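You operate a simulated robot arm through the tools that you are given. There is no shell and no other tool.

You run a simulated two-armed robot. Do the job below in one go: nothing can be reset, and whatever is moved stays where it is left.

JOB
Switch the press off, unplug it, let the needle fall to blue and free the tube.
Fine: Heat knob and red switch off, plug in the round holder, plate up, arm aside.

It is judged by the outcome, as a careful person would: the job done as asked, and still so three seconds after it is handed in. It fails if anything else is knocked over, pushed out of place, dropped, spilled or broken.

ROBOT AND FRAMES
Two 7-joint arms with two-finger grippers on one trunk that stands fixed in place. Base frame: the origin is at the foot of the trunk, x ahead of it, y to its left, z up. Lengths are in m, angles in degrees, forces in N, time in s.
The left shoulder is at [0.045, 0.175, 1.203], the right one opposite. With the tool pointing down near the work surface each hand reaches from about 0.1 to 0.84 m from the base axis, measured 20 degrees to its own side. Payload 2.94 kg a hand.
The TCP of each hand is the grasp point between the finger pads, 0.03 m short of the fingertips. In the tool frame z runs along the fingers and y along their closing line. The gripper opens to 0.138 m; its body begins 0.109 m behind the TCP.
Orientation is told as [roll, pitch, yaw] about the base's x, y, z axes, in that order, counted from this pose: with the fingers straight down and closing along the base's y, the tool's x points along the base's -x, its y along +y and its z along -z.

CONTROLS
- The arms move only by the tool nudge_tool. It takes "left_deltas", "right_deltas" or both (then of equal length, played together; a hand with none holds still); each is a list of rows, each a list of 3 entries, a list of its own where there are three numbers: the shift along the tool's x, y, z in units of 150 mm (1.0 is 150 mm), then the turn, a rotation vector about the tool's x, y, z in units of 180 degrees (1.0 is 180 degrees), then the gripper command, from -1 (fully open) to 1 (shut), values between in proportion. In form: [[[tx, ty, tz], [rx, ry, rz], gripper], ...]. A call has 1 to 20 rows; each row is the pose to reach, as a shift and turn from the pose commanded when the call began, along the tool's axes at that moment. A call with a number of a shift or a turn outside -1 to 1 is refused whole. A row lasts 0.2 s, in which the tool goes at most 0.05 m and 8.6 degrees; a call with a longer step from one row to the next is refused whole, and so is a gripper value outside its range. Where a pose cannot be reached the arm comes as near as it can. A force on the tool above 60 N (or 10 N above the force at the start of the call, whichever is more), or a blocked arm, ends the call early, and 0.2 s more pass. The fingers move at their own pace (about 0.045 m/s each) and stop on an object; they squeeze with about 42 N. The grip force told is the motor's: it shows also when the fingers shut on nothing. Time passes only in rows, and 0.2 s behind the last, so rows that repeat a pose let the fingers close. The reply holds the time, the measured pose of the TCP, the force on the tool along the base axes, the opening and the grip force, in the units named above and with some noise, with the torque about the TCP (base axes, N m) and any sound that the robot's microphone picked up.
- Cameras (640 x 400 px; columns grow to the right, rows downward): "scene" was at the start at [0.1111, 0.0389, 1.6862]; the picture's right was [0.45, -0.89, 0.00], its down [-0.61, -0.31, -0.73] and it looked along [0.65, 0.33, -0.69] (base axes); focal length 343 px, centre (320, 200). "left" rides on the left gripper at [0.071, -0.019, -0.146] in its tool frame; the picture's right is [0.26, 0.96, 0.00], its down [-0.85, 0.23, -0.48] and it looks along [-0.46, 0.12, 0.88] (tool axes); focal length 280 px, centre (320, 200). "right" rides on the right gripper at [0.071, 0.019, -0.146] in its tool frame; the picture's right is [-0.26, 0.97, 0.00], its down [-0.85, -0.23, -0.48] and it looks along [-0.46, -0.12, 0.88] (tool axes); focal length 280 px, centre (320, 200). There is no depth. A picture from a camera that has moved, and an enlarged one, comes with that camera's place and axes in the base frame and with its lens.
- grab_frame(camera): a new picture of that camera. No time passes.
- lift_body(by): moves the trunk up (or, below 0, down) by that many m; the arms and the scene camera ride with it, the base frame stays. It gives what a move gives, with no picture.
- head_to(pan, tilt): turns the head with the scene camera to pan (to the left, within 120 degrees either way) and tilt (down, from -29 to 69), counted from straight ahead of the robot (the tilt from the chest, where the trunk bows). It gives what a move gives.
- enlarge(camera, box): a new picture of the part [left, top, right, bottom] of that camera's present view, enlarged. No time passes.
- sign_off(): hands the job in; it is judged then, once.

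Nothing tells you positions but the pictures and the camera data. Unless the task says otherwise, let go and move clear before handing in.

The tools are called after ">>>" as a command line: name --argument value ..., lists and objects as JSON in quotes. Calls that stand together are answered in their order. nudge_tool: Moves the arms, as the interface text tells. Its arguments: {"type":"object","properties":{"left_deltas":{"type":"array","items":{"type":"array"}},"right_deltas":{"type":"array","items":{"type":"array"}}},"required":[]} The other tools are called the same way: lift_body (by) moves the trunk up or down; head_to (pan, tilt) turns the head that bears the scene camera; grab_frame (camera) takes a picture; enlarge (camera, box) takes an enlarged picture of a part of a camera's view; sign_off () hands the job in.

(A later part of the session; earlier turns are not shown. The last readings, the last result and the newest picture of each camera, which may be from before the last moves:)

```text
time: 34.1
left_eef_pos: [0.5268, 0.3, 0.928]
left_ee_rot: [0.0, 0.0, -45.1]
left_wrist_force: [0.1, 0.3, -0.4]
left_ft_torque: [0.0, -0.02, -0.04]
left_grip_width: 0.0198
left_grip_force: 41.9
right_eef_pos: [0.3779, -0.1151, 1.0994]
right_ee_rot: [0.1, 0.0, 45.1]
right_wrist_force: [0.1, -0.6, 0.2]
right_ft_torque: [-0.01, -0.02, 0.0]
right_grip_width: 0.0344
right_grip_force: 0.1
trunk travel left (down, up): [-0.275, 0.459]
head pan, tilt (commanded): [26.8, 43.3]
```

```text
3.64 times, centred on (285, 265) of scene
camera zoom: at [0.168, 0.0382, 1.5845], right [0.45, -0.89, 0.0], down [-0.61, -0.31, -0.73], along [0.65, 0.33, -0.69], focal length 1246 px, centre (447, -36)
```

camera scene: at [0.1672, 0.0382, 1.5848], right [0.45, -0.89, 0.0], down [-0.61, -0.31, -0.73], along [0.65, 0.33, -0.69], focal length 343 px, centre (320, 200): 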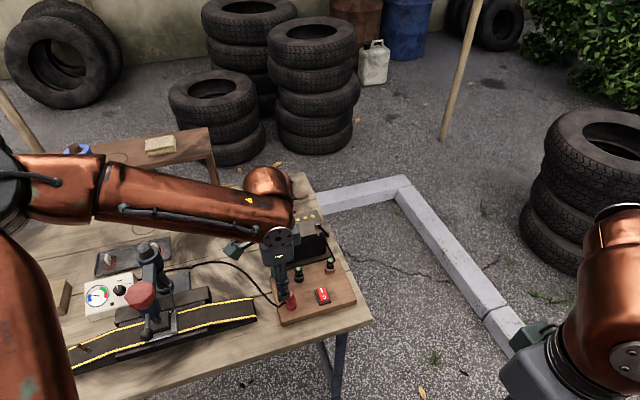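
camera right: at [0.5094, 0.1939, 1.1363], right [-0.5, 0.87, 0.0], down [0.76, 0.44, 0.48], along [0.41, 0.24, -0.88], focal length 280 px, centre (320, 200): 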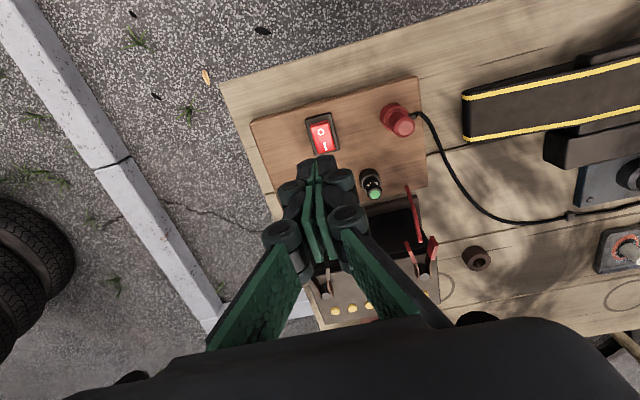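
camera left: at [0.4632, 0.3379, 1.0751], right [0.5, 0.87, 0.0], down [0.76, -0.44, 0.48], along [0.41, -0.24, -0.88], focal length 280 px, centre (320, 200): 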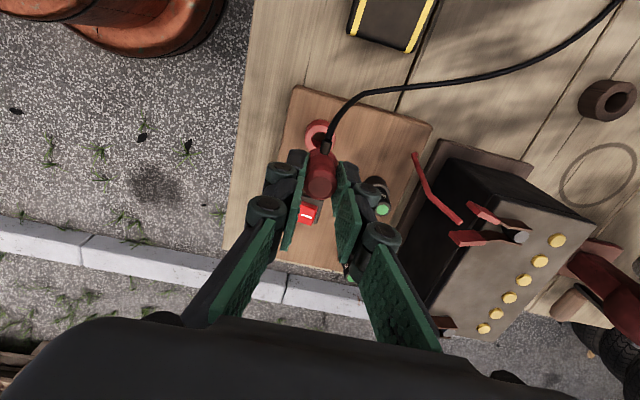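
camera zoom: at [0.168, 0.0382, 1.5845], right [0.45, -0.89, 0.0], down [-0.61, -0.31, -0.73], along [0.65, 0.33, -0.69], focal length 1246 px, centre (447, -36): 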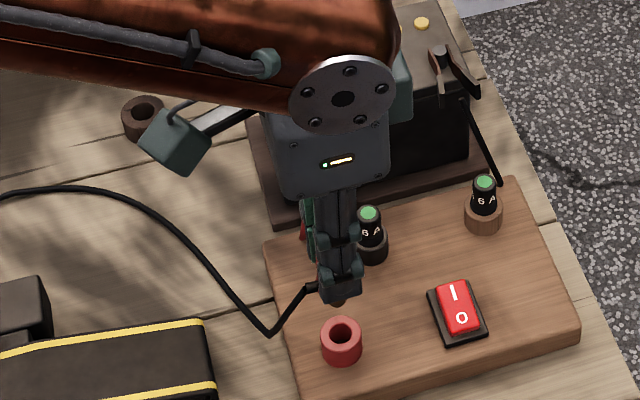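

The plug is out and hangs cleanly in the grip. I'll carry it left first, clear of the battery, then back toward the round holder near (0.64, 0.555).

>>> nudge_tool --left_deltas '[[[0.2, 0, -0.1], [0, 0, 0], 0.9], [[0.44, 0, -0.15], [0, 0, 0], 0.9], [[0.65, 0.12, -0.15], [0, 0, 0], 0.9], [[0.667, 0.4, -0.15], [0, 0, 0], 0.9], [[0.667, 0.7, -0.15], [0, 0, 0], 0.9], [[0.667, 0.98, -0.15], [0, 0, 0], 0.9]]'

>>> grab_frame --camera "left"

>>> grab_frame --camera "scene"

```text
time: 35.5
left_eef_pos: [0.5605, 0.4762, 0.9495]
left_ee_rot: [0.0, 0.2, -45.0]
left_wrist_force: [-0.1, -0.2, -1.0]
left_ft_torque: [0.02, 0.04, 0.0]
left_grip_width: 0.0198
left_grip_force: 42.1
right_eef_pos: [0.3781, -0.1159, 1.0977]
right_ee_rot: [0.2, 0.1, 45.0]
right_wrist_force: [0.0, 0.5, -0.8]
right_ft_torque: [-0.01, 0.04, 0.0]
right_grip_width: 0.0344
right_grip_force: 0.0
trunk travel left (down, up): [-0.275, 0.459]
head pan, tilt (commanded): [26.8, 43.3]
```

```text
taken
camera left: at [0.4971, 0.5145, 1.0964], right [0.5, 0.87, 0.0], down [0.76, -0.44, 0.47], along [0.41, -0.24, -0.88], focal length 280 px, centre (320, 200)
```

left: 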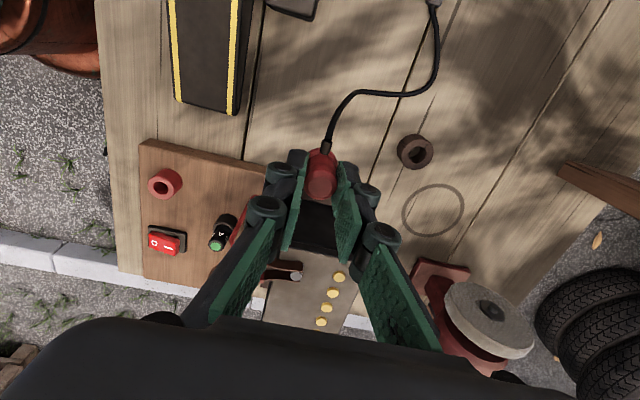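

```text
taken
camera scene: at [0.1696, 0.0387, 1.5842], right [0.45, -0.89, 0.0], down [-0.61, -0.31, -0.73], along [0.65, 0.33, -0.69], focal length 343 px, centre (320, 200)
```

scene: 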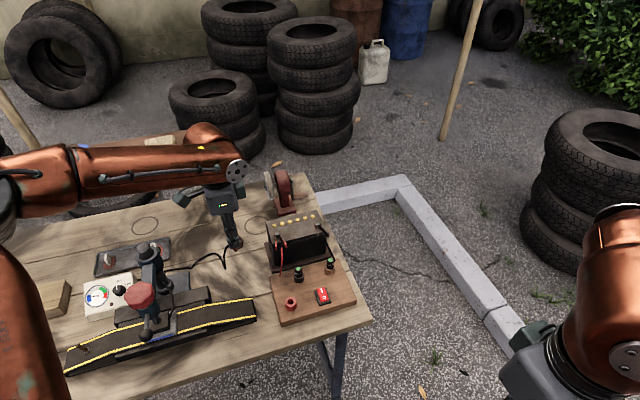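

>>> enlarge --camera "left" --box '[290, 100, 450, 210]'

>>> enlarge --camera "scene" --box '[190, 180, 290, 280]'

>>> enlarge --camera "scene" --box '[70, 260, 150, 320]'

```text
3.64 times, centred on (370, 155) of left
camera zoom: at [0.4971, 0.5145, 1.0964], right [0.5, 0.87, 0.0], down [0.76, -0.44, 0.47], along [0.41, -0.24, -0.88], focal length 1020 px, centre (138, 364)
```

zoom: 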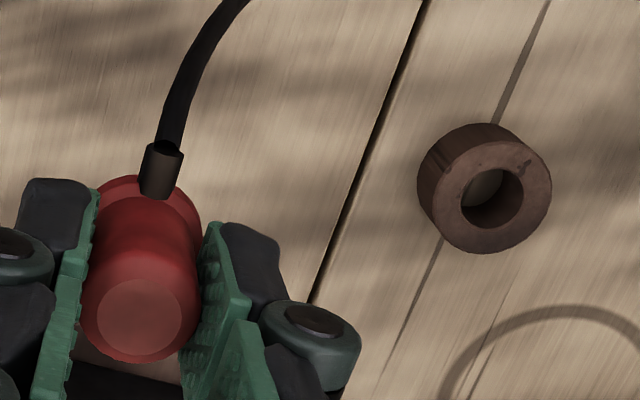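

```text
4.00 times, centred on (240, 230) of scene
camera zoom: at [0.1696, 0.0387, 1.5842], right [0.45, -0.89, 0.0], down [-0.61, -0.31, -0.73], along [0.65, 0.33, -0.69], focal length 1370 px, centre (640, 80)
```

zoom: 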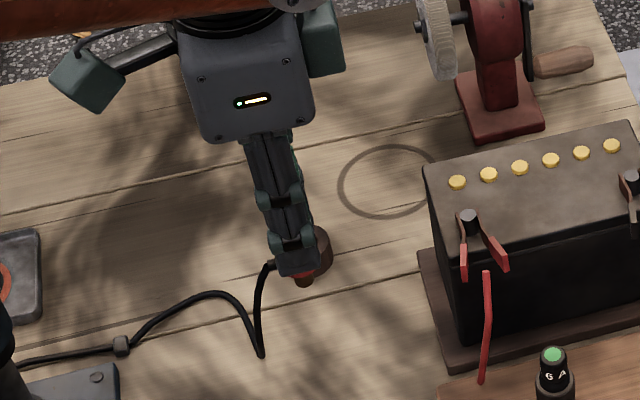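

```text
6.67 times, centred on (110, 290) of scene
camera zoom: at [0.1696, 0.0387, 1.5842], right [0.45, -0.89, 0.0], down [-0.61, -0.31, -0.73], along [0.65, 0.33, -0.69], focal length 2284 px, centre (1720, -400)
```

zoom: 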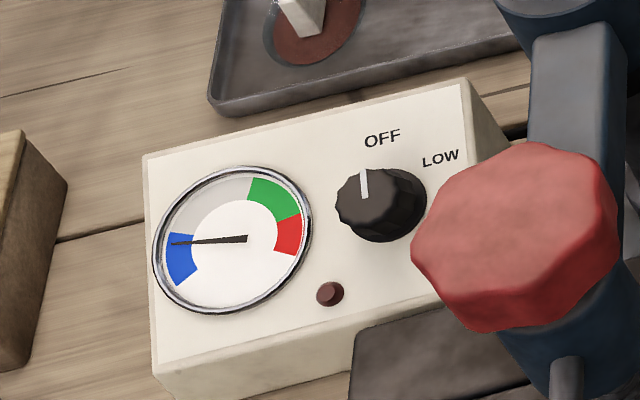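

>>> enlarge --camera "scene" --box '[222, 222, 262, 262]'

>>> enlarge --camera "left" --box '[290, 130, 350, 200]'

>>> enlarge --camera "scene" --box '[270, 285, 320, 325]'

```text
10.00 times, centred on (242, 242) of scene
camera zoom: at [0.1696, 0.0387, 1.5842], right [0.45, -0.89, 0.0], down [-0.61, -0.31, -0.73], along [0.65, 0.33, -0.69], focal length 3426 px, centre (1100, -220)
```

zoom: 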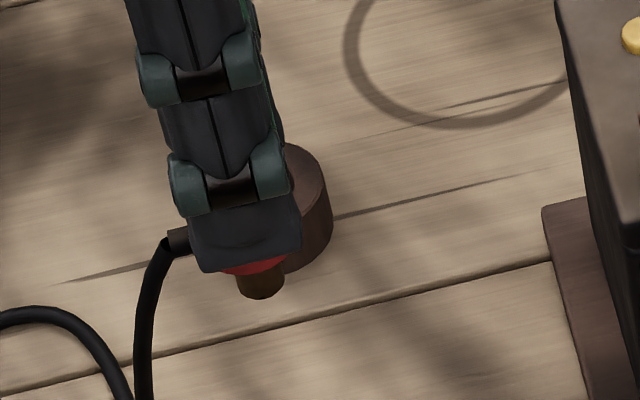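

```text
5.71 times, centred on (320, 165) of left
camera zoom: at [0.4971, 0.5145, 1.0964], right [0.5, 0.87, 0.0], down [0.76, -0.44, 0.47], along [0.41, -0.24, -0.88], focal length 1602 px, centre (320, 400)
```

zoom: 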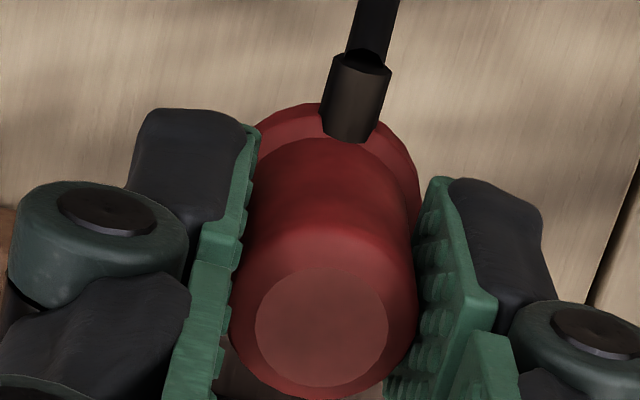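

```text
10.00 times, centred on (295, 305) of scene
camera zoom: at [0.1696, 0.0387, 1.5842], right [0.45, -0.89, 0.0], down [-0.61, -0.31, -0.73], along [0.65, 0.33, -0.69], focal length 3426 px, centre (570, -850)
```

zoom: 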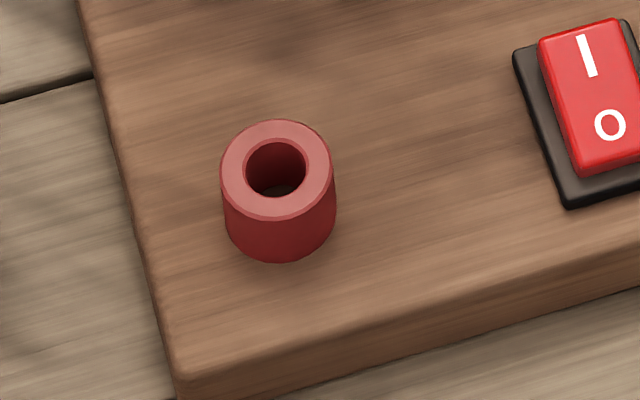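

The needle has reached the blue band. The plug has a 12 mm pin and the holder's hole is about 18 mm; I'll move the plug over the holder and check alignment before lowering.

>>> nudge_tool --left_deltas '[[[0, 0.25, 0], [0, 0, 0], 0.9], [[0, 0.5, 0], [0, 0, 0], 0.9], [[0.0, 0.735, 0.0], [0, 0, 0], 0.9], [[0.0, 0.735, 0.1], [0, 0, 0], 0.9], [[0.0, 0.735, 0.2], [0, 0, 0], 0.9], [[0.0, 0.735, 0.2], [0, 0, 0], 0.9]]'

>>> enlarge --camera "left" --box '[250, 80, 390, 220]'

>>> enlarge --camera "scene" --box '[215, 185, 275, 245]'

>>> grab_frame --camera "scene"

```text
time: 36.9
left_eef_pos: [0.6381, 0.553, 0.9205]
left_ee_rot: [0.1, -0.1, -45.1]
left_wrist_force: [0.1, -0.2, -0.2]
left_ft_torque: [-0.05, 0.0, -0.01]
left_grip_width: 0.0197
left_grip_force: 42.3
right_eef_pos: [0.378, -0.1157, 1.098]
right_ee_rot: [0.0, 0.0, 45.0]
right_wrist_force: [0.0, -0.1, -0.1]
right_ft_torque: [0.01, 0.01, 0.01]
right_grip_width: 0.0346
right_grip_force: 0.0
trunk travel left (down, up): [-0.275, 0.459]
head pan, tilt (commanded): [26.8, 43.3]
```

```text
2.86 times, centred on (320, 150) of left
camera zoom: at [0.5739, 0.5915, 1.0675], right [0.5, 0.87, 0.0], down [0.76, -0.44, 0.48], along [0.41, -0.24, -0.88], focal length 801 px, centre (320, 343)
```

zoom: 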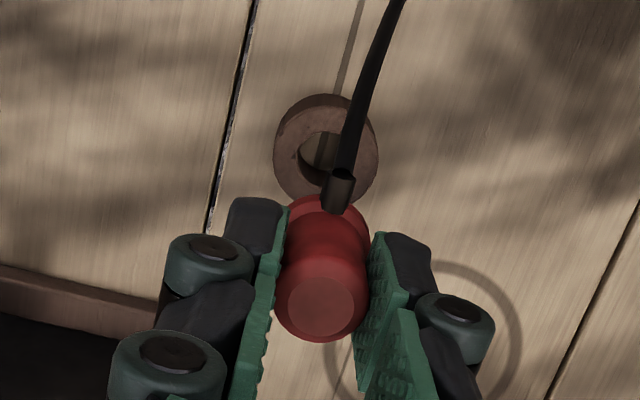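

```text
6.67 times, centred on (245, 215) of scene
camera zoom: at [0.1677, 0.0384, 1.5846], right [0.45, -0.89, 0.0], down [-0.61, -0.31, -0.73], along [0.65, 0.33, -0.69], focal length 2284 px, centre (820, 100)
```

zoom: 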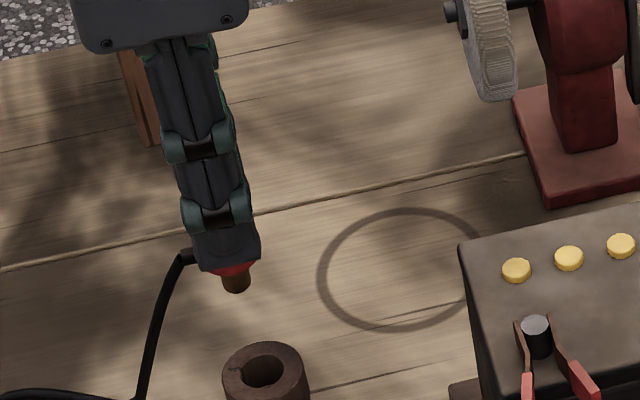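

```text
taken
camera scene: at [0.1677, 0.0384, 1.5846], right [0.45, -0.89, 0.0], down [-0.61, -0.31, -0.73], along [0.65, 0.33, -0.69], focal length 343 px, centre (320, 200)
```

scene: 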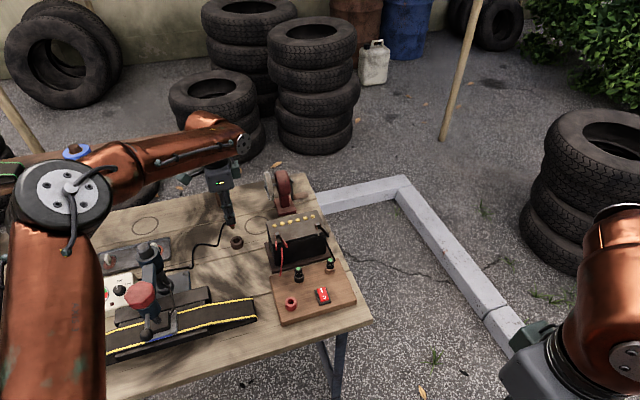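

>>> enlarge --camera "left" --box '[300, 105, 350, 155]'

>>> enlarge --camera "scene" --box '[222, 218, 252, 248]'

```text
8.00 times, centred on (325, 130) of left
camera zoom: at [0.5739, 0.5915, 1.0675], right [0.5, 0.87, 0.0], down [0.76, -0.44, 0.48], along [0.41, -0.24, -0.88], focal length 2243 px, centre (280, 760)
```

zoom: 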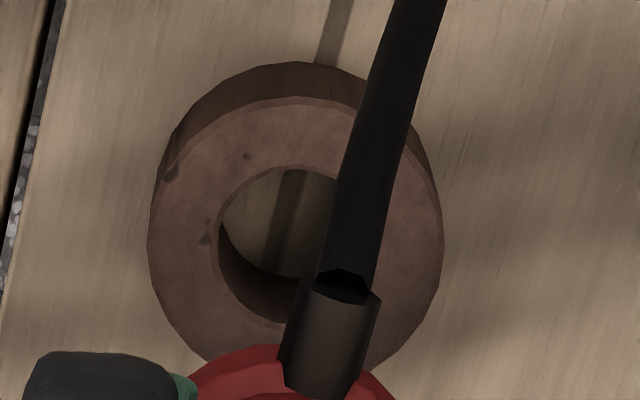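

```text
13.33 times, centred on (237, 233) of scene
camera zoom: at [0.1677, 0.0384, 1.5846], right [0.45, -0.89, 0.0], down [-0.61, -0.31, -0.73], along [0.65, 0.33, -0.69], focal length 4568 px, centre (1427, -240)
```

zoom: 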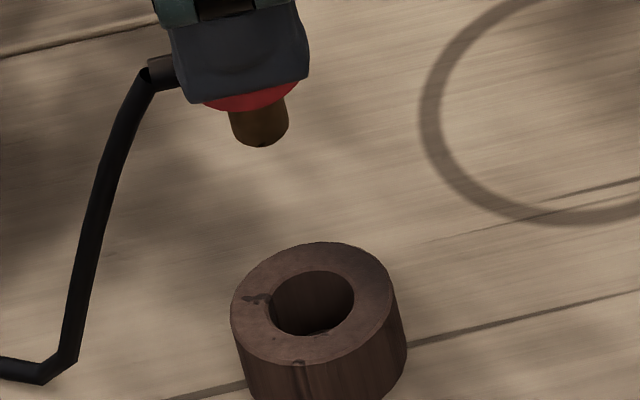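

Pin and holder hole line up within about a millimetre. Lowering until the pin is just above the hole, then re-checking.

>>> nudge_tool --left_deltas '[[[0, 0.008, 0.15], [0, 0, 0], 0.9], [[0, 0.008, 0.28], [0, 0, 0], 0.9], [[0, 0.008, 0.36], [0, 0, 0], 0.9], [[0, 0.008, 0.36], [0, 0, 0], 0.9]]'

>>> enlarge --camera "scene" --box '[222, 218, 252, 248]'

>>> enlarge --camera "left" --box '[290, 110, 350, 170]'

```text
time: 37.9
left_eef_pos: [0.6383, 0.5547, 0.8673]
left_ee_rot: [0.1, 0.0, -45.0]
left_wrist_force: [0.9, 0.0, -1.1]
left_ft_torque: [0.0, -0.01, 0.02]
left_grip_width: 0.0198
left_grip_force: 42.0
right_eef_pos: [0.3776, -0.1144, 1.0979]
right_ee_rot: [0.1, 0.0, 45.0]
right_wrist_force: [-0.3, 0.6, 0.3]
right_ft_torque: [0.01, 0.02, 0.0]
right_grip_width: 0.0345
right_grip_force: 0.1
trunk travel left (down, up): [-0.275, 0.459]
head pan, tilt (commanded): [26.8, 43.3]
```

```text
13.33 times, centred on (237, 233) of scene
camera zoom: at [0.1681, 0.0384, 1.5845], right [0.45, -0.89, 0.0], down [-0.61, -0.31, -0.73], along [0.65, 0.33, -0.69], focal length 4568 px, centre (1427, -240)
```

zoom: 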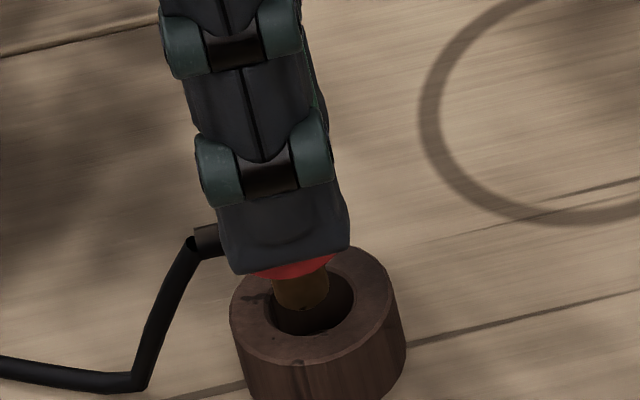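

```text
6.67 times, centred on (320, 140) of left
camera zoom: at [0.5743, 0.5921, 1.0133], right [0.5, 0.87, 0.0], down [0.76, -0.44, 0.48], along [0.41, -0.24, -0.88], focal length 1869 px, centre (320, 600)
```

zoom: 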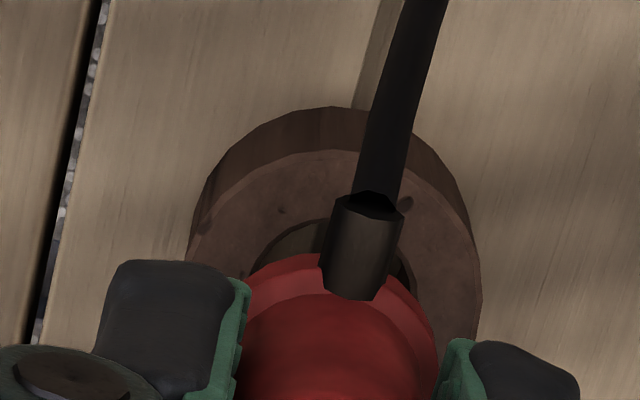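

The pin needs to go about 2 mm further back and a hair right. Correcting that and easing it into the hole while watching the force.

>>> nudge_tool --left_deltas '[[[-0.005, 0.012, 0.0], [0, 0, 0], 0.9], [[-0.005, 0.012, 0.0], [0, 0, 0], 0.9], [[-0.005, 0.012, 0.03], [0, 0, 0], 0.9], [[-0.005, 0.012, 0.06], [0, 0, 0], 0.9], [[-0.005, 0.012, 0.06], [0, 0, 0], 0.9]]'

>>> enlarge --camera "scene" --box '[222, 218, 252, 248]'

>>> enlarge --camera "left" --box '[290, 110, 350, 170]'

```text
time: 39.1
left_eef_pos: [0.6416, 0.5556, 0.858]
left_ee_rot: [0.1, 0.0, -45.0]
left_wrist_force: [-0.1, 0.5, 0.0]
left_ft_torque: [0.0, 0.0, -0.02]
left_grip_width: 0.0199
left_grip_force: 41.5
right_eef_pos: [0.3773, -0.1149, 1.0989]
right_ee_rot: [0.1, -0.1, 45.0]
right_wrist_force: [-0.2, 0.0, 0.6]
right_ft_torque: [0.01, -0.01, 0.0]
right_grip_width: 0.0348
right_grip_force: 0.1
trunk travel left (down, up): [-0.275, 0.459]
head pan, tilt (commanded): [26.8, 43.3]
```

```text
13.33 times, centred on (237, 233) of scene
camera zoom: at [0.1682, 0.0386, 1.5845], right [0.45, -0.89, 0.0], down [-0.61, -0.31, -0.73], along [0.65, 0.33, -0.69], focal length 4568 px, centre (1427, -240)
```

zoom: 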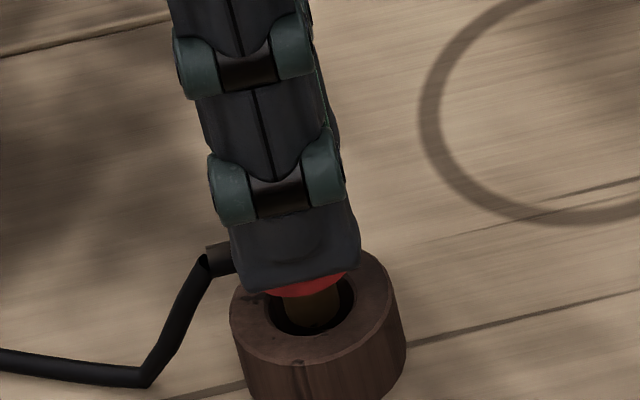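

```text
6.67 times, centred on (320, 140) of left
camera zoom: at [0.5768, 0.5928, 1.0044], right [0.5, 0.87, 0.0], down [0.76, -0.44, 0.48], along [0.41, -0.24, -0.88], focal length 1869 px, centre (320, 600)
```

zoom: 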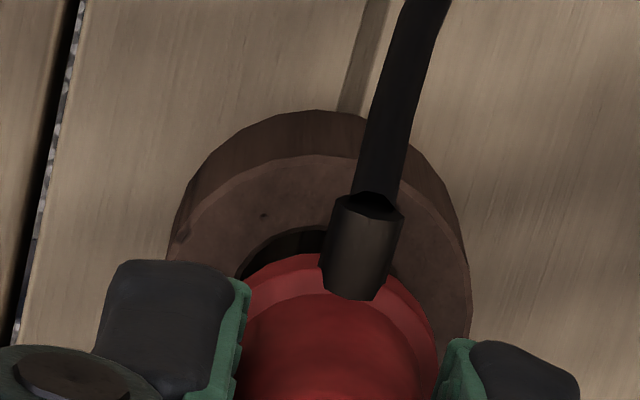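

The pin has entered the hole with no force. Lowering on until the collar meets the holder.

>>> nudge_tool --left_deltas '[[[0, 0, 0.025], [0, 0, 0], 0.9], [[0, 0, 0.05], [0, 0, 0], 0.9], [[0, 0, 0.07], [0, 0, 0], 0.9], [[0, 0, 0.085], [0, 0, 0], 0.9]]'

>>> enlarge --camera "scene" --box '[222, 218, 252, 248]'

>>> enlarge --camera "left" --box '[290, 110, 350, 170]'

```text
time: 40.1
left_eef_pos: [0.6399, 0.5552, 0.8468]
left_ee_rot: [0.0, 0.0, -45.1]
left_wrist_force: [-0.4, 0.0, -0.7]
left_ft_torque: [0.01, 0.01, -0.04]
left_grip_width: 0.02
left_grip_force: 41.9
right_eef_pos: [0.3785, -0.1152, 1.0979]
right_ee_rot: [0.1, 0.1, 45.0]
right_wrist_force: [0.0, 1.1, -0.2]
right_ft_torque: [0.01, 0.03, 0.0]
right_grip_width: 0.0347
right_grip_force: 0.1
trunk travel left (down, up): [-0.275, 0.459]
head pan, tilt (commanded): [26.8, 43.3]
```

```text
13.33 times, centred on (237, 233) of scene
camera zoom: at [0.1683, 0.0386, 1.5845], right [0.45, -0.89, 0.0], down [-0.61, -0.31, -0.73], along [0.65, 0.33, -0.69], focal length 4568 px, centre (1427, -240)
```

zoom: 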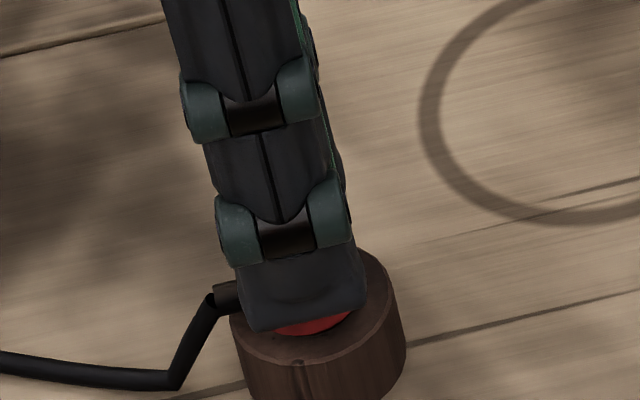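

```text
6.67 times, centred on (320, 140) of left
camera zoom: at [0.5756, 0.593, 0.992], right [0.5, 0.87, 0.0], down [0.76, -0.44, 0.48], along [0.41, -0.23, -0.88], focal length 1869 px, centre (320, 600)
```

zoom: 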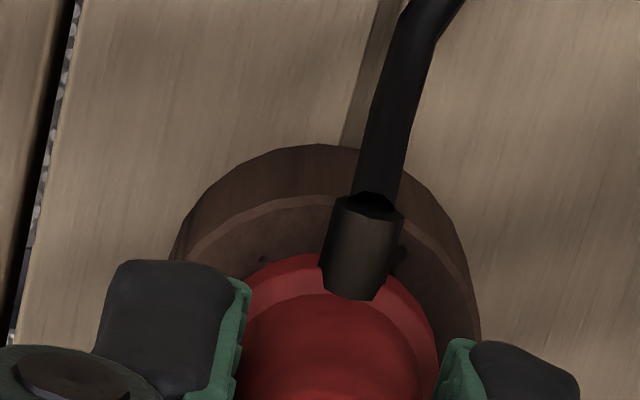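

>>> nudge_tool --left_deltas '[[[0, 0, 0.012], [0, 0, 0], 0.9], [[0, 0, 0.024], [0, 0, 0], 0.9], [[0, 0, 0.03], [0, 0, 0], 0.9]]'

>>> enlarge --camera "scene" --box '[222, 218, 252, 248]'

```text
time: 40.9
left_eef_pos: [0.6396, 0.5546, 0.8415]
left_ee_rot: [0.1, 0.1, -45.0]
left_wrist_force: [1.1, 0.2, -0.5]
left_ft_torque: [0.01, -0.04, -0.02]
left_grip_width: 0.0199
left_grip_force: 42.2
right_eef_pos: [0.3783, -0.1152, 1.0987]
right_ee_rot: [0.2, 0.1, 44.9]
right_wrist_force: [-0.7, -1.1, -0.3]
right_ft_torque: [0.04, 0.01, -0.01]
right_grip_width: 0.0343
right_grip_force: 0.0
trunk travel left (down, up): [-0.275, 0.459]
head pan, tilt (commanded): [26.8, 43.3]
```

```text
13.33 times, centred on (237, 233) of scene
camera zoom: at [0.1683, 0.0386, 1.5845], right [0.45, -0.89, 0.0], down [-0.61, -0.31, -0.73], along [0.65, 0.33, -0.69], focal length 4568 px, centre (1427, -240)
```

zoom: 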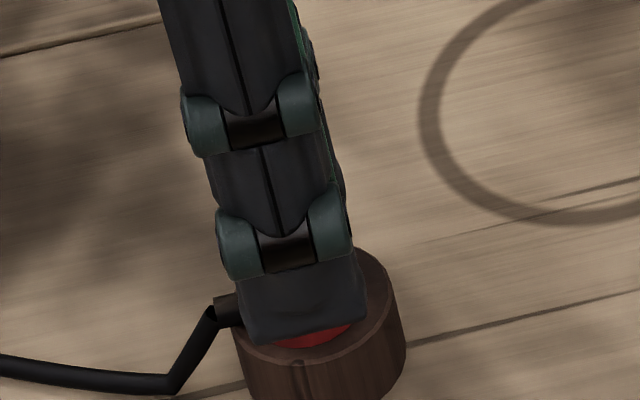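

>>> nudge_tool --left_deltas '[[[0, 0, 0.012], [0, 0, 0], 0.9], [[0, 0, 0.02], [0, 0, 0], 0.9], [[0, 0, 0.02], [0, 0, 0], 0.9]]'

>>> enlarge --camera "scene" --box '[222, 218, 252, 248]'

>>> enlarge --camera "left" --box '[290, 110, 350, 170]'

```text
time: 41.7
left_eef_pos: [0.6377, 0.5537, 0.8428]
left_ee_rot: [0.4, -0.1, -45.0]
left_wrist_force: [3.0, 5.0, 15.4]
left_ft_torque: [0.14, -0.07, -0.03]
left_grip_width: 0.0198
left_grip_force: 42.4
left hand out of reach, approached as far as the arm can: row 2, 3
right_eef_pos: [0.3767, -0.1156, 1.0995]
right_ee_rot: [0.1, -0.1, 45.0]
right_wrist_force: [1.0, 0.4, 0.4]
right_ft_torque: [-0.01, 0.03, 0.0]
right_grip_width: 0.0345
right_grip_force: 0.1
trunk travel left (down, up): [-0.275, 0.459]
head pan, tilt (commanded): [26.8, 43.3]
```

```text
13.33 times, centred on (237, 233) of scene
camera zoom: at [0.1672, 0.0378, 1.5848], right [0.45, -0.89, 0.0], down [-0.61, -0.31, -0.73], along [0.65, 0.33, -0.69], focal length 4568 px, centre (1427, -240)
```

zoom: 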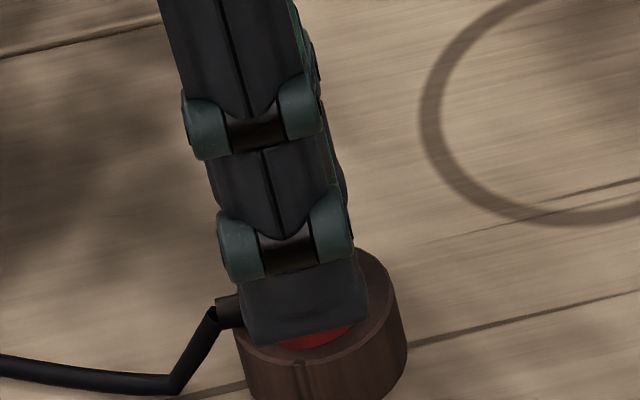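

```text
6.67 times, centred on (320, 140) of left
camera zoom: at [0.5736, 0.5921, 0.9888], right [0.5, 0.87, 0.01], down [0.76, -0.44, 0.48], along [0.42, -0.23, -0.88], focal length 1869 px, centre (320, 600)
```

zoom: 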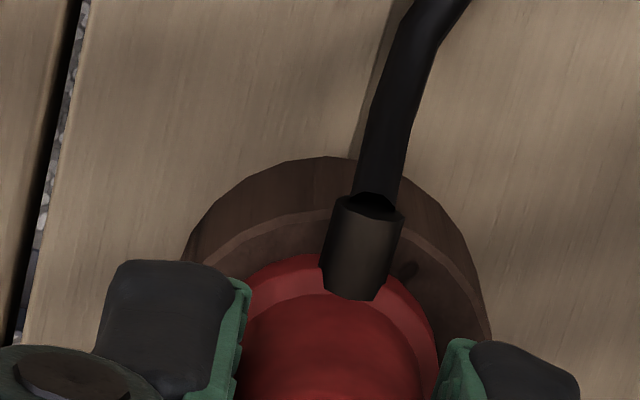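

The collar is down on the holder (about 15 N). I'll ease off slightly, open, and lift straight up.

>>> nudge_tool --left_deltas '[[[0, 0, -0.006], [0, 0, 0], 0.9], [[0, 0, -0.006], [0, 0, 0], 0.7], [[0, 0, -0.006], [0, 0, 0], 0.4], [[0, 0, -0.006], [0, 0, 0], 0.25], [[0, 0, -0.006], [0, 0, 0], 0.25]]'

>>> enlarge --camera "left" --box '[240, 100, 400, 220]'

>>> enlarge --camera "scene" --box '[222, 218, 252, 248]'

```text
time: 42.9
left_eef_pos: [0.638, 0.5542, 0.8417]
left_ee_rot: [0.1, 0.0, -45.0]
left_wrist_force: [-1.1, 0.1, -0.6]
left_ft_torque: [-0.02, -0.02, -0.02]
left_grip_width: 0.0515
left_grip_force: 0.0
right_eef_pos: [0.3769, -0.1158, 1.0985]
right_ee_rot: [0.1, 0.0, 45.0]
right_wrist_force: [-0.8, -0.3, 0.1]
right_ft_torque: [0.01, 0.0, -0.02]
right_grip_width: 0.0346
right_grip_force: 0.1
trunk travel left (down, up): [-0.275, 0.459]
head pan, tilt (commanded): [26.8, 43.3]
```

```text
3.33 times, centred on (320, 160) of left
camera zoom: at [0.5736, 0.5926, 0.9879], right [0.5, 0.87, 0.0], down [0.76, -0.44, 0.48], along [0.41, -0.24, -0.88], focal length 935 px, centre (320, 333)
```

zoom: 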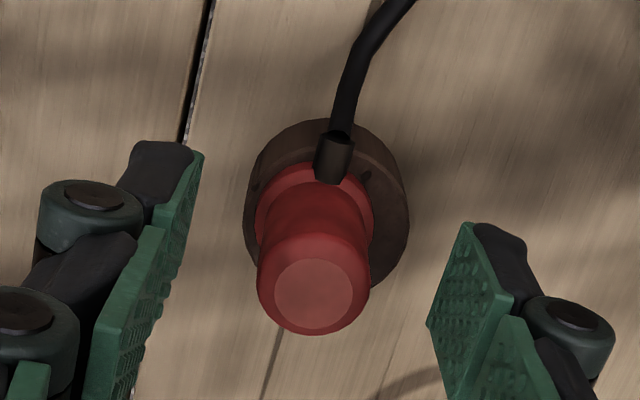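

```text
13.33 times, centred on (237, 233) of scene
camera zoom: at [0.1682, 0.0384, 1.5845], right [0.45, -0.89, 0.0], down [-0.61, -0.31, -0.73], along [0.65, 0.33, -0.69], focal length 4568 px, centre (1427, -240)
```

zoom: 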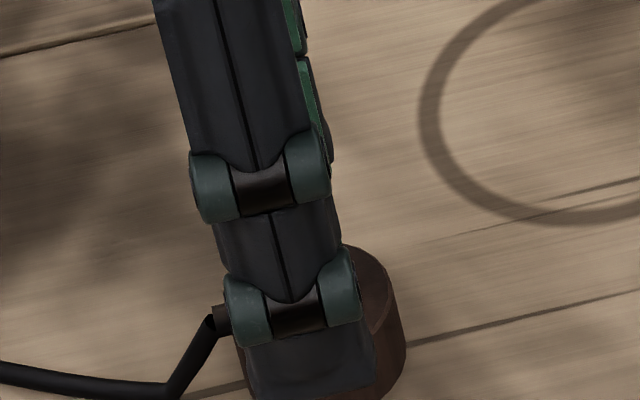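

>>> nudge_tool --left_deltas '[[[0, 0, -0.15], [0, 0, 0], 0.25], [[0, 0, -0.4], [0, 0, 0], 0.25], [[0, 0, -0.7], [0, 0, 0], 0.25], [[0, 0, -1.0], [0, 0, 0], 0.25]]'

>>> grab_frame --camera "scene"

>>> enlarge --camera "scene" --box '[50, 220, 270, 360]'

>>> grab_frame --camera "left"

```text
time: 43.9
left_eef_pos: [0.6373, 0.553, 0.9937]
left_ee_rot: [0.1, 0.1, -44.9]
left_wrist_force: [-0.7, -1.4, 0.0]
left_ft_torque: [0.01, 0.01, 0.0]
left_grip_width: 0.0517
left_grip_force: 0.1
right_eef_pos: [0.3775, -0.1151, 1.0991]
right_ee_rot: [0.1, 0.0, 45.0]
right_wrist_force: [0.4, 0.6, -0.1]
right_ft_torque: [0.04, -0.01, -0.03]
right_grip_width: 0.0343
right_grip_force: 0.0
trunk travel left (down, up): [-0.275, 0.459]
head pan, tilt (commanded): [26.8, 43.3]
```

```text
taken
camera scene: at [0.1676, 0.0378, 1.5846], right [0.45, -0.89, 0.0], down [-0.61, -0.31, -0.73], along [0.65, 0.33, -0.69], focal length 343 px, centre (320, 200)
```

scene: 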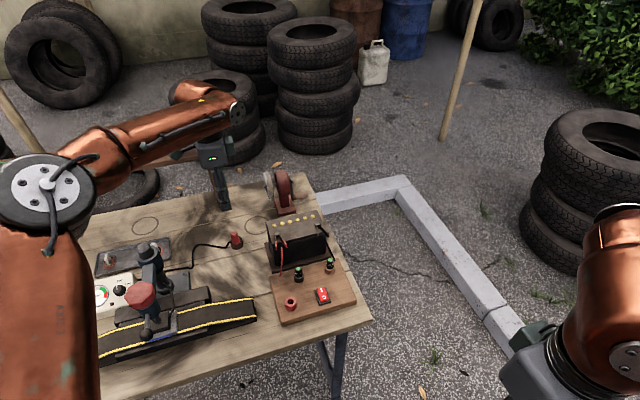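

```text
2.86 times, centred on (160, 290) of scene
camera zoom: at [0.1676, 0.0378, 1.5846], right [0.45, -0.89, 0.0], down [-0.61, -0.31, -0.73], along [0.65, 0.33, -0.69], focal length 979 px, centre (777, -57)
```

zoom: 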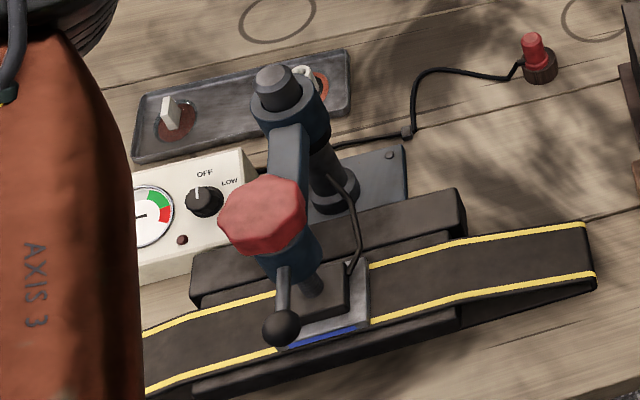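

```text
taken
camera left: at [0.5725, 0.5919, 1.139], right [0.5, 0.87, 0.0], down [0.76, -0.44, 0.48], along [0.41, -0.23, -0.88], focal length 280 px, centre (320, 200)
```

left: 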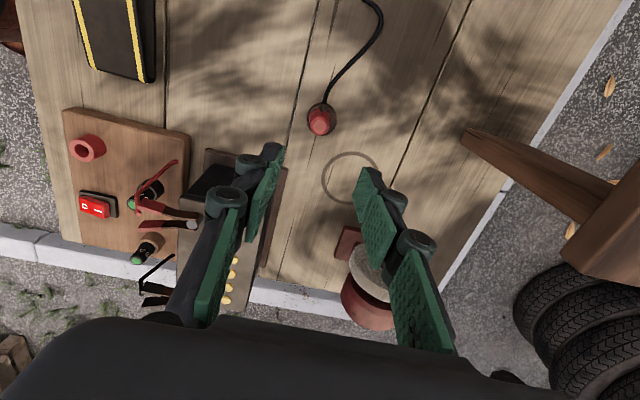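

The plug stands in the round holder and the strip under the plate has turned blue. Now the press: I'll raise the trunk back up and bring the left hand, high, over the red screw knob near (0.34, 0.54).

>>> lift_body --by 0.1

>>> nudge_tool --left_deltas '[[[0.1, -0.2, -0.1], [0, 0, 0], 0.0], [[0.27, -0.45, -0.2], [0, 0, 0], -0.3], [[0.44, -0.7, -0.25], [0, 0, 0], -0.5], [[0.6, -0.95, -0.25], [0, 0, 0], -0.5]]'

>>> grab_frame --camera "scene"

>>> grab_frame --camera "left"

```text
time: 45.3
left_eef_pos: [0.6341, 0.5545, 1.0964]
left_ee_rot: [0.6, -0.4, -45.1]
left_wrist_force: [-0.1, 0.0, -0.1]
left_ft_torque: [0.02, 0.01, -0.01]
left_grip_width: 0.0519
left_grip_force: 0.1
right_eef_pos: [0.3781, -0.1146, 1.1977]
right_ee_rot: [0.1, 0.1, 45.0]
right_wrist_force: [-0.9, 1.1, -1.1]
right_ft_torque: [0.02, -0.01, -0.01]
right_grip_width: 0.0345
right_grip_force: 0.1
trunk travel left (down, up): [-0.375, 0.359]
head pan, tilt (commanded): [26.8, 43.3]
```

```text
time: 46.3
left_eef_pos: [0.4702, 0.5203, 1.1306]
left_ee_rot: [0.6, -0.6, -45.0]
left_wrist_force: [-0.2, 0.7, -0.1]
left_ft_torque: [-0.01, 0.04, -0.01]
left_grip_width: 0.1037
left_grip_force: 0.1
right_eef_pos: [0.3776, -0.1146, 1.1992]
right_ee_rot: [0.0, 0.0, 45.0]
right_wrist_force: [-0.4, 0.5, -0.7]
right_ft_torque: [-0.01, -0.04, -0.01]
right_grip_width: 0.0348
right_grip_force: 0.0
trunk travel left (down, up): [-0.375, 0.359]
head pan, tilt (commanded): [26.8, 43.3]
```

```text
taken
camera scene: at [0.1095, 0.0398, 1.6863], right [0.45, -0.89, 0.0], down [-0.61, -0.31, -0.73], along [0.65, 0.33, -0.69], focal length 343 px, centre (320, 200)
```

scene: 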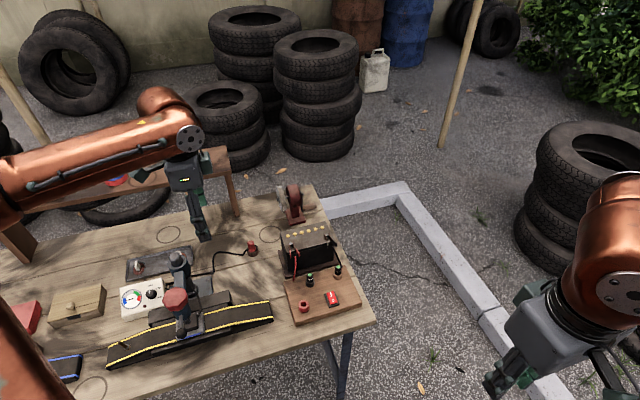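

```text
taken
camera left: at [0.4025, 0.5574, 1.2766], right [0.5, 0.87, 0.01], down [0.76, -0.44, 0.49], along [0.43, -0.23, -0.87], focal length 280 px, centre (320, 200)
```

left: 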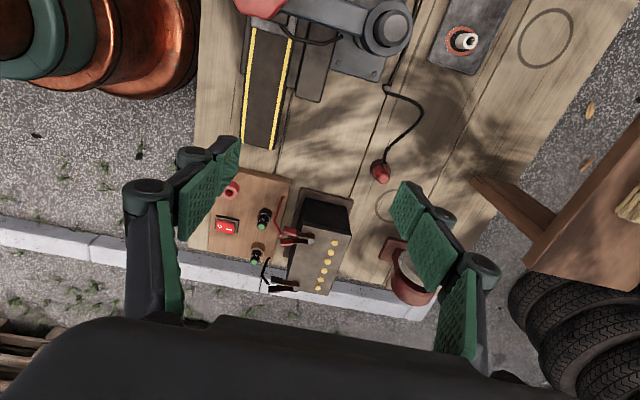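

>>> enlarge --camera "scene" --box '[110, 235, 270, 345]'

>>> enlarge --camera "scene" --box '[150, 240, 220, 340]'

>>> enlarge --camera "left" --box '[230, 0, 430, 120]'

>>> enlarge --camera "scene" --box '[230, 230, 280, 270]'

```text
3.64 times, centred on (190, 290) of scene
camera zoom: at [0.1095, 0.0398, 1.6863], right [0.45, -0.89, 0.0], down [-0.61, -0.31, -0.73], along [0.65, 0.33, -0.69], focal length 1246 px, centre (793, -127)
```

zoom: 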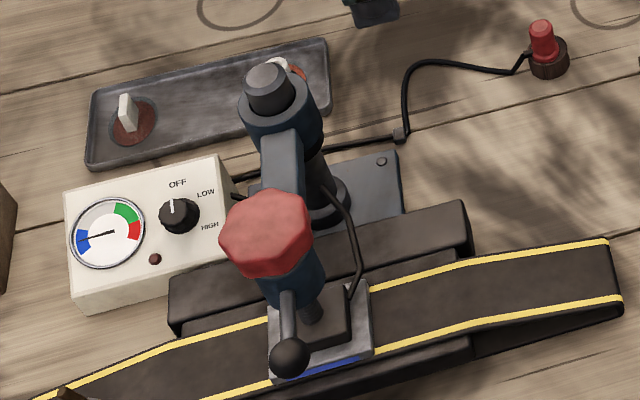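

```text
4.00 times, centred on (185, 290) of scene
camera zoom: at [0.1095, 0.0398, 1.6863], right [0.45, -0.89, 0.0], down [-0.61, -0.31, -0.73], along [0.65, 0.33, -0.69], focal length 1370 px, centre (860, -160)
```

zoom: 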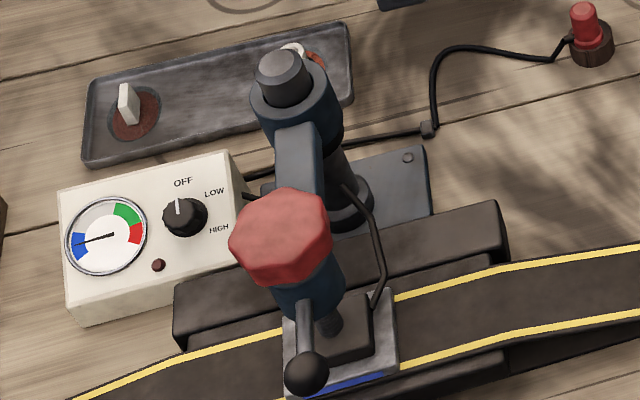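

```text
3.20 times, centred on (330, 60) of left
camera zoom: at [0.4025, 0.5574, 1.2766], right [0.5, 0.87, 0.01], down [0.76, -0.44, 0.49], along [0.43, -0.23, -0.87], focal length 897 px, centre (288, 648)
```

zoom: 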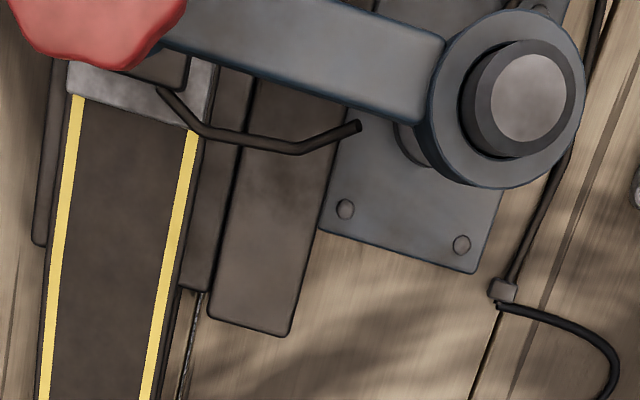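

```text
10.00 times, centred on (255, 250) of scene
camera zoom: at [0.1095, 0.0398, 1.6863], right [0.45, -0.89, 0.0], down [-0.61, -0.31, -0.73], along [0.65, 0.33, -0.69], focal length 3426 px, centre (970, -300)
```

zoom: 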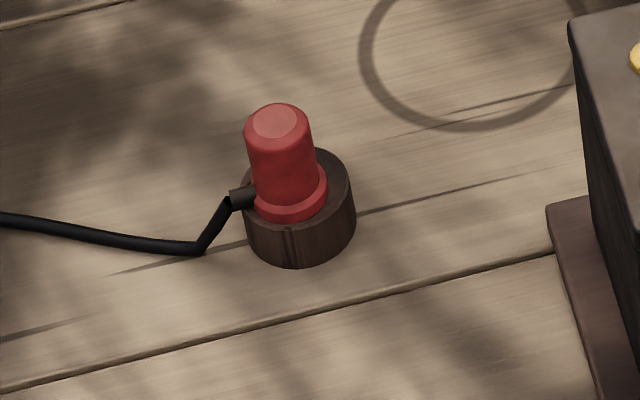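

>>> nudge_tool --left_deltas '[[[0.23, -0.18, 0], [0, 0, 0], -0.5], [[0.46, -0.36, 0], [0, 0, 0], -0.5], [[0.7, -0.54, 0.0], [0, 0, 0], -0.5], [[0.7, -0.54, 0.0], [0, 0, 0], -0.5]]'

>>> grab_frame --camera "left"

>>> grab_frame --camera "scene"

```text
time: 47.3
left_eef_pos: [0.3391, 0.5343, 1.1291]
left_ee_rot: [0.5, -0.4, -44.9]
left_wrist_force: [0.8, -0.6, -0.4]
left_ft_torque: [0.04, 0.09, 0.03]
left_grip_width: 0.1032
left_grip_force: 0.1
right_eef_pos: [0.3798, -0.1148, 1.1968]
right_ee_rot: [0.1, 0.1, 45.1]
right_wrist_force: [0.5, -0.5, 0.5]
right_ft_torque: [-0.05, 0.07, 0.01]
right_grip_width: 0.0344
right_grip_force: 0.0
trunk travel left (down, up): [-0.375, 0.359]
head pan, tilt (commanded): [26.8, 43.3]
```

```text
taken
camera left: at [0.273, 0.5721, 1.2752], right [0.5, 0.87, 0.01], down [0.76, -0.44, 0.48], along [0.42, -0.23, -0.88], focal length 280 px, centre (320, 200)
```

left: 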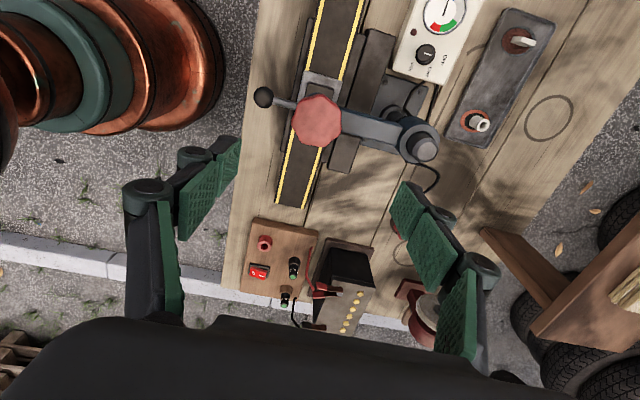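

```text
taken
camera scene: at [0.1137, 0.039, 1.686], right [0.45, -0.89, 0.0], down [-0.61, -0.31, -0.73], along [0.65, 0.33, -0.69], focal length 343 px, centre (320, 200)
```

scene: 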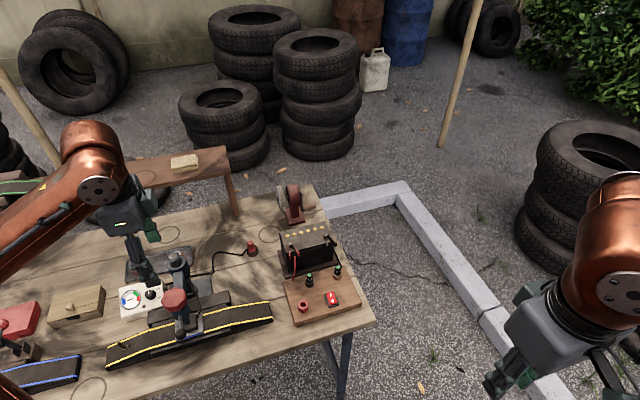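

>>> enlarge --camera "left" --box '[250, 70, 450, 195]'

>>> enlarge --camera "left" --box '[280, 85, 360, 155]'

>>> enlarge --camera "scene" --box '[145, 270, 215, 340]'

```text
3.20 times, centred on (350, 132) of left
camera zoom: at [0.273, 0.5721, 1.2752], right [0.5, 0.87, 0.01], down [0.76, -0.44, 0.48], along [0.42, -0.23, -0.88], focal length 897 px, centre (224, 416)
```

zoom: 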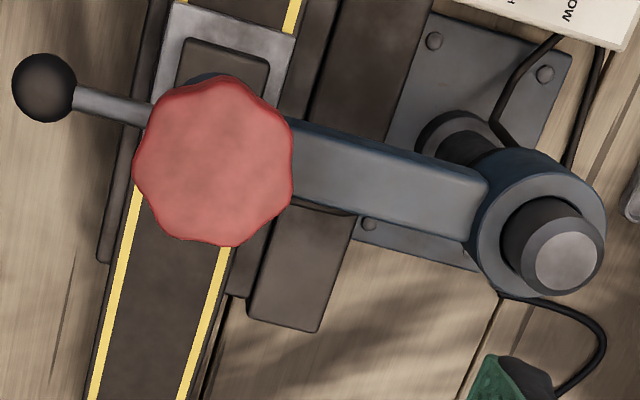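

```text
5.71 times, centred on (320, 120) of left
camera zoom: at [0.273, 0.5721, 1.2752], right [0.5, 0.87, 0.01], down [0.76, -0.44, 0.48], along [0.42, -0.23, -0.88], focal length 1602 px, centre (320, 657)
```

zoom: 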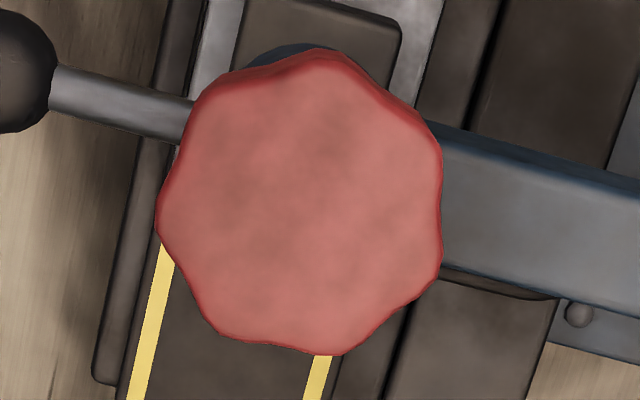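

```text
5.71 times, centred on (180, 305) of scene
camera zoom: at [0.1137, 0.039, 1.686], right [0.45, -0.89, 0.0], down [-0.61, -0.31, -0.73], along [0.65, 0.33, -0.69], focal length 1958 px, centre (1120, -400)
```

zoom: 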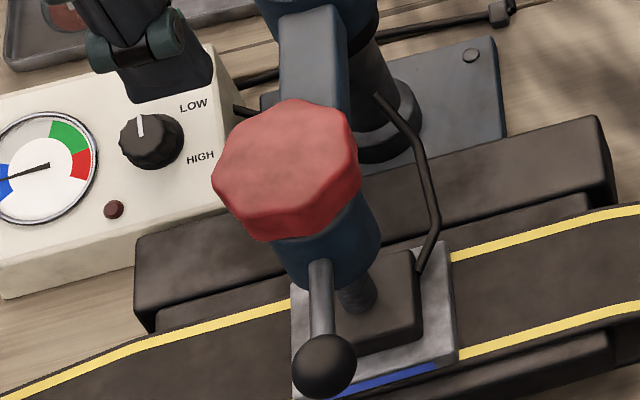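

The red knob's top is at about (0.337, 0.535, 0.972), 56 mm across; beam and ball-handle lie below it. I'll pre-turn the hand clockwise, so that I have room to unscrew counter-clockwise, and recheck centring.

>>> nudge_tool --left_deltas '[[[0, 0, 0], [0, 0, 0.042], -0.5], [[0, 0, 0], [0, 0, 0.084], -0.5], [[0, 0, 0], [0, 0, 0.126], -0.5], [[0, 0, 0], [0, 0, 0.168], -0.5], [[0, 0, 0.05], [0, 0, 0.21], -0.4], [[0, 0, 0.1], [0, 0, 0.252], -0.3], [[0, 0, 0.2], [0, 0, 0.294], -0.2], [[0, 0, 0.3], [0, 0, 0.333], -0.2]]'

>>> grab_frame --camera "left"

>>> grab_frame --camera "scene"

```text
time: 49.1
left_eef_pos: [0.3396, 0.5348, 1.0845]
left_ee_rot: [0.8, 0.3, -105.0]
left_wrist_force: [-0.4, 0.0, 1.3]
left_ft_torque: [0.0, 0.0, -0.01]
left_grip_width: 0.0829
left_grip_force: 0.1
right_eef_pos: [0.3779, -0.1154, 1.1989]
right_ee_rot: [0.1, -0.1, 45.0]
right_wrist_force: [1.0, 0.5, -1.0]
right_ft_torque: [-0.04, -0.01, 0.0]
right_grip_width: 0.0345
right_grip_force: 0.1
trunk travel left (down, up): [-0.375, 0.359]
head pan, tilt (commanded): [26.8, 43.3]
```

```text
taken
camera left: at [0.3361, 0.609, 1.2317], right [1.0, 0.0, 0.01], down [0.0, -0.88, 0.47], along [0.01, -0.47, -0.88], focal length 280 px, centre (320, 200)
```

left: 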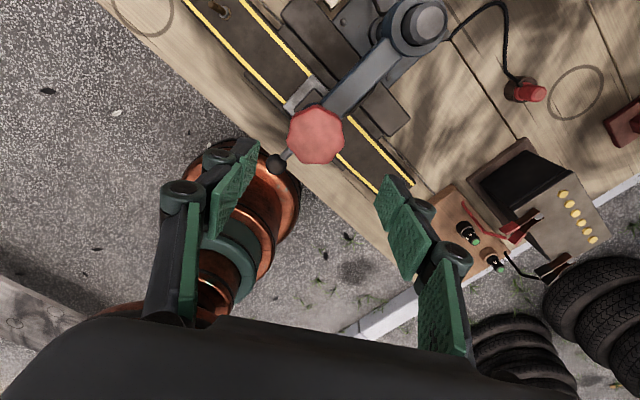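

```text
taken
camera scene: at [0.1111, 0.0389, 1.6862], right [0.45, -0.89, 0.0], down [-0.61, -0.31, -0.73], along [0.65, 0.33, -0.69], focal length 343 px, centre (320, 200)
```

scene: 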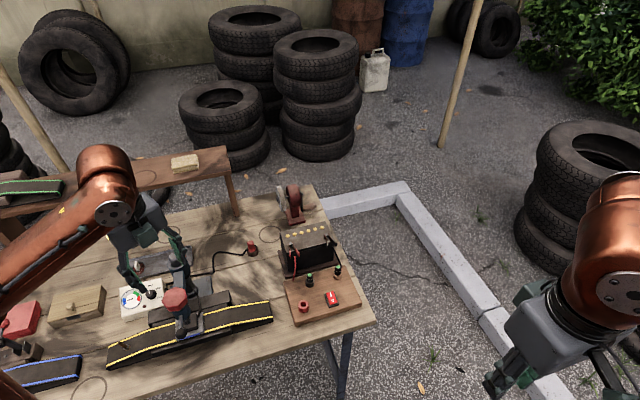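

>>> enlarge --camera "left" --box '[270, 95, 366, 175]'

```text
5.00 times, centred on (318, 135) of left
camera zoom: at [0.3361, 0.609, 1.2317], right [1.0, 0.0, 0.01], down [0.0, -0.88, 0.47], along [0.01, -0.47, -0.88], focal length 1402 px, centre (330, 525)
```

zoom: 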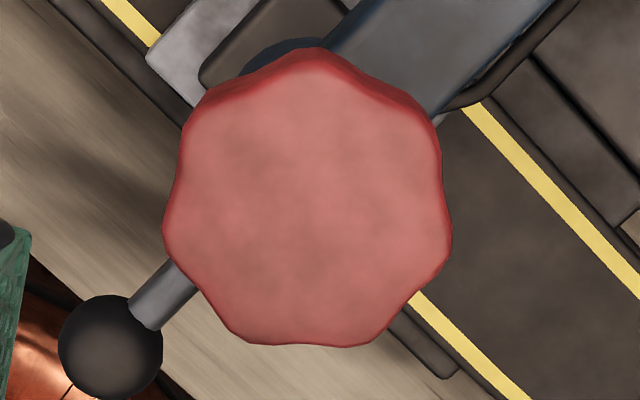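

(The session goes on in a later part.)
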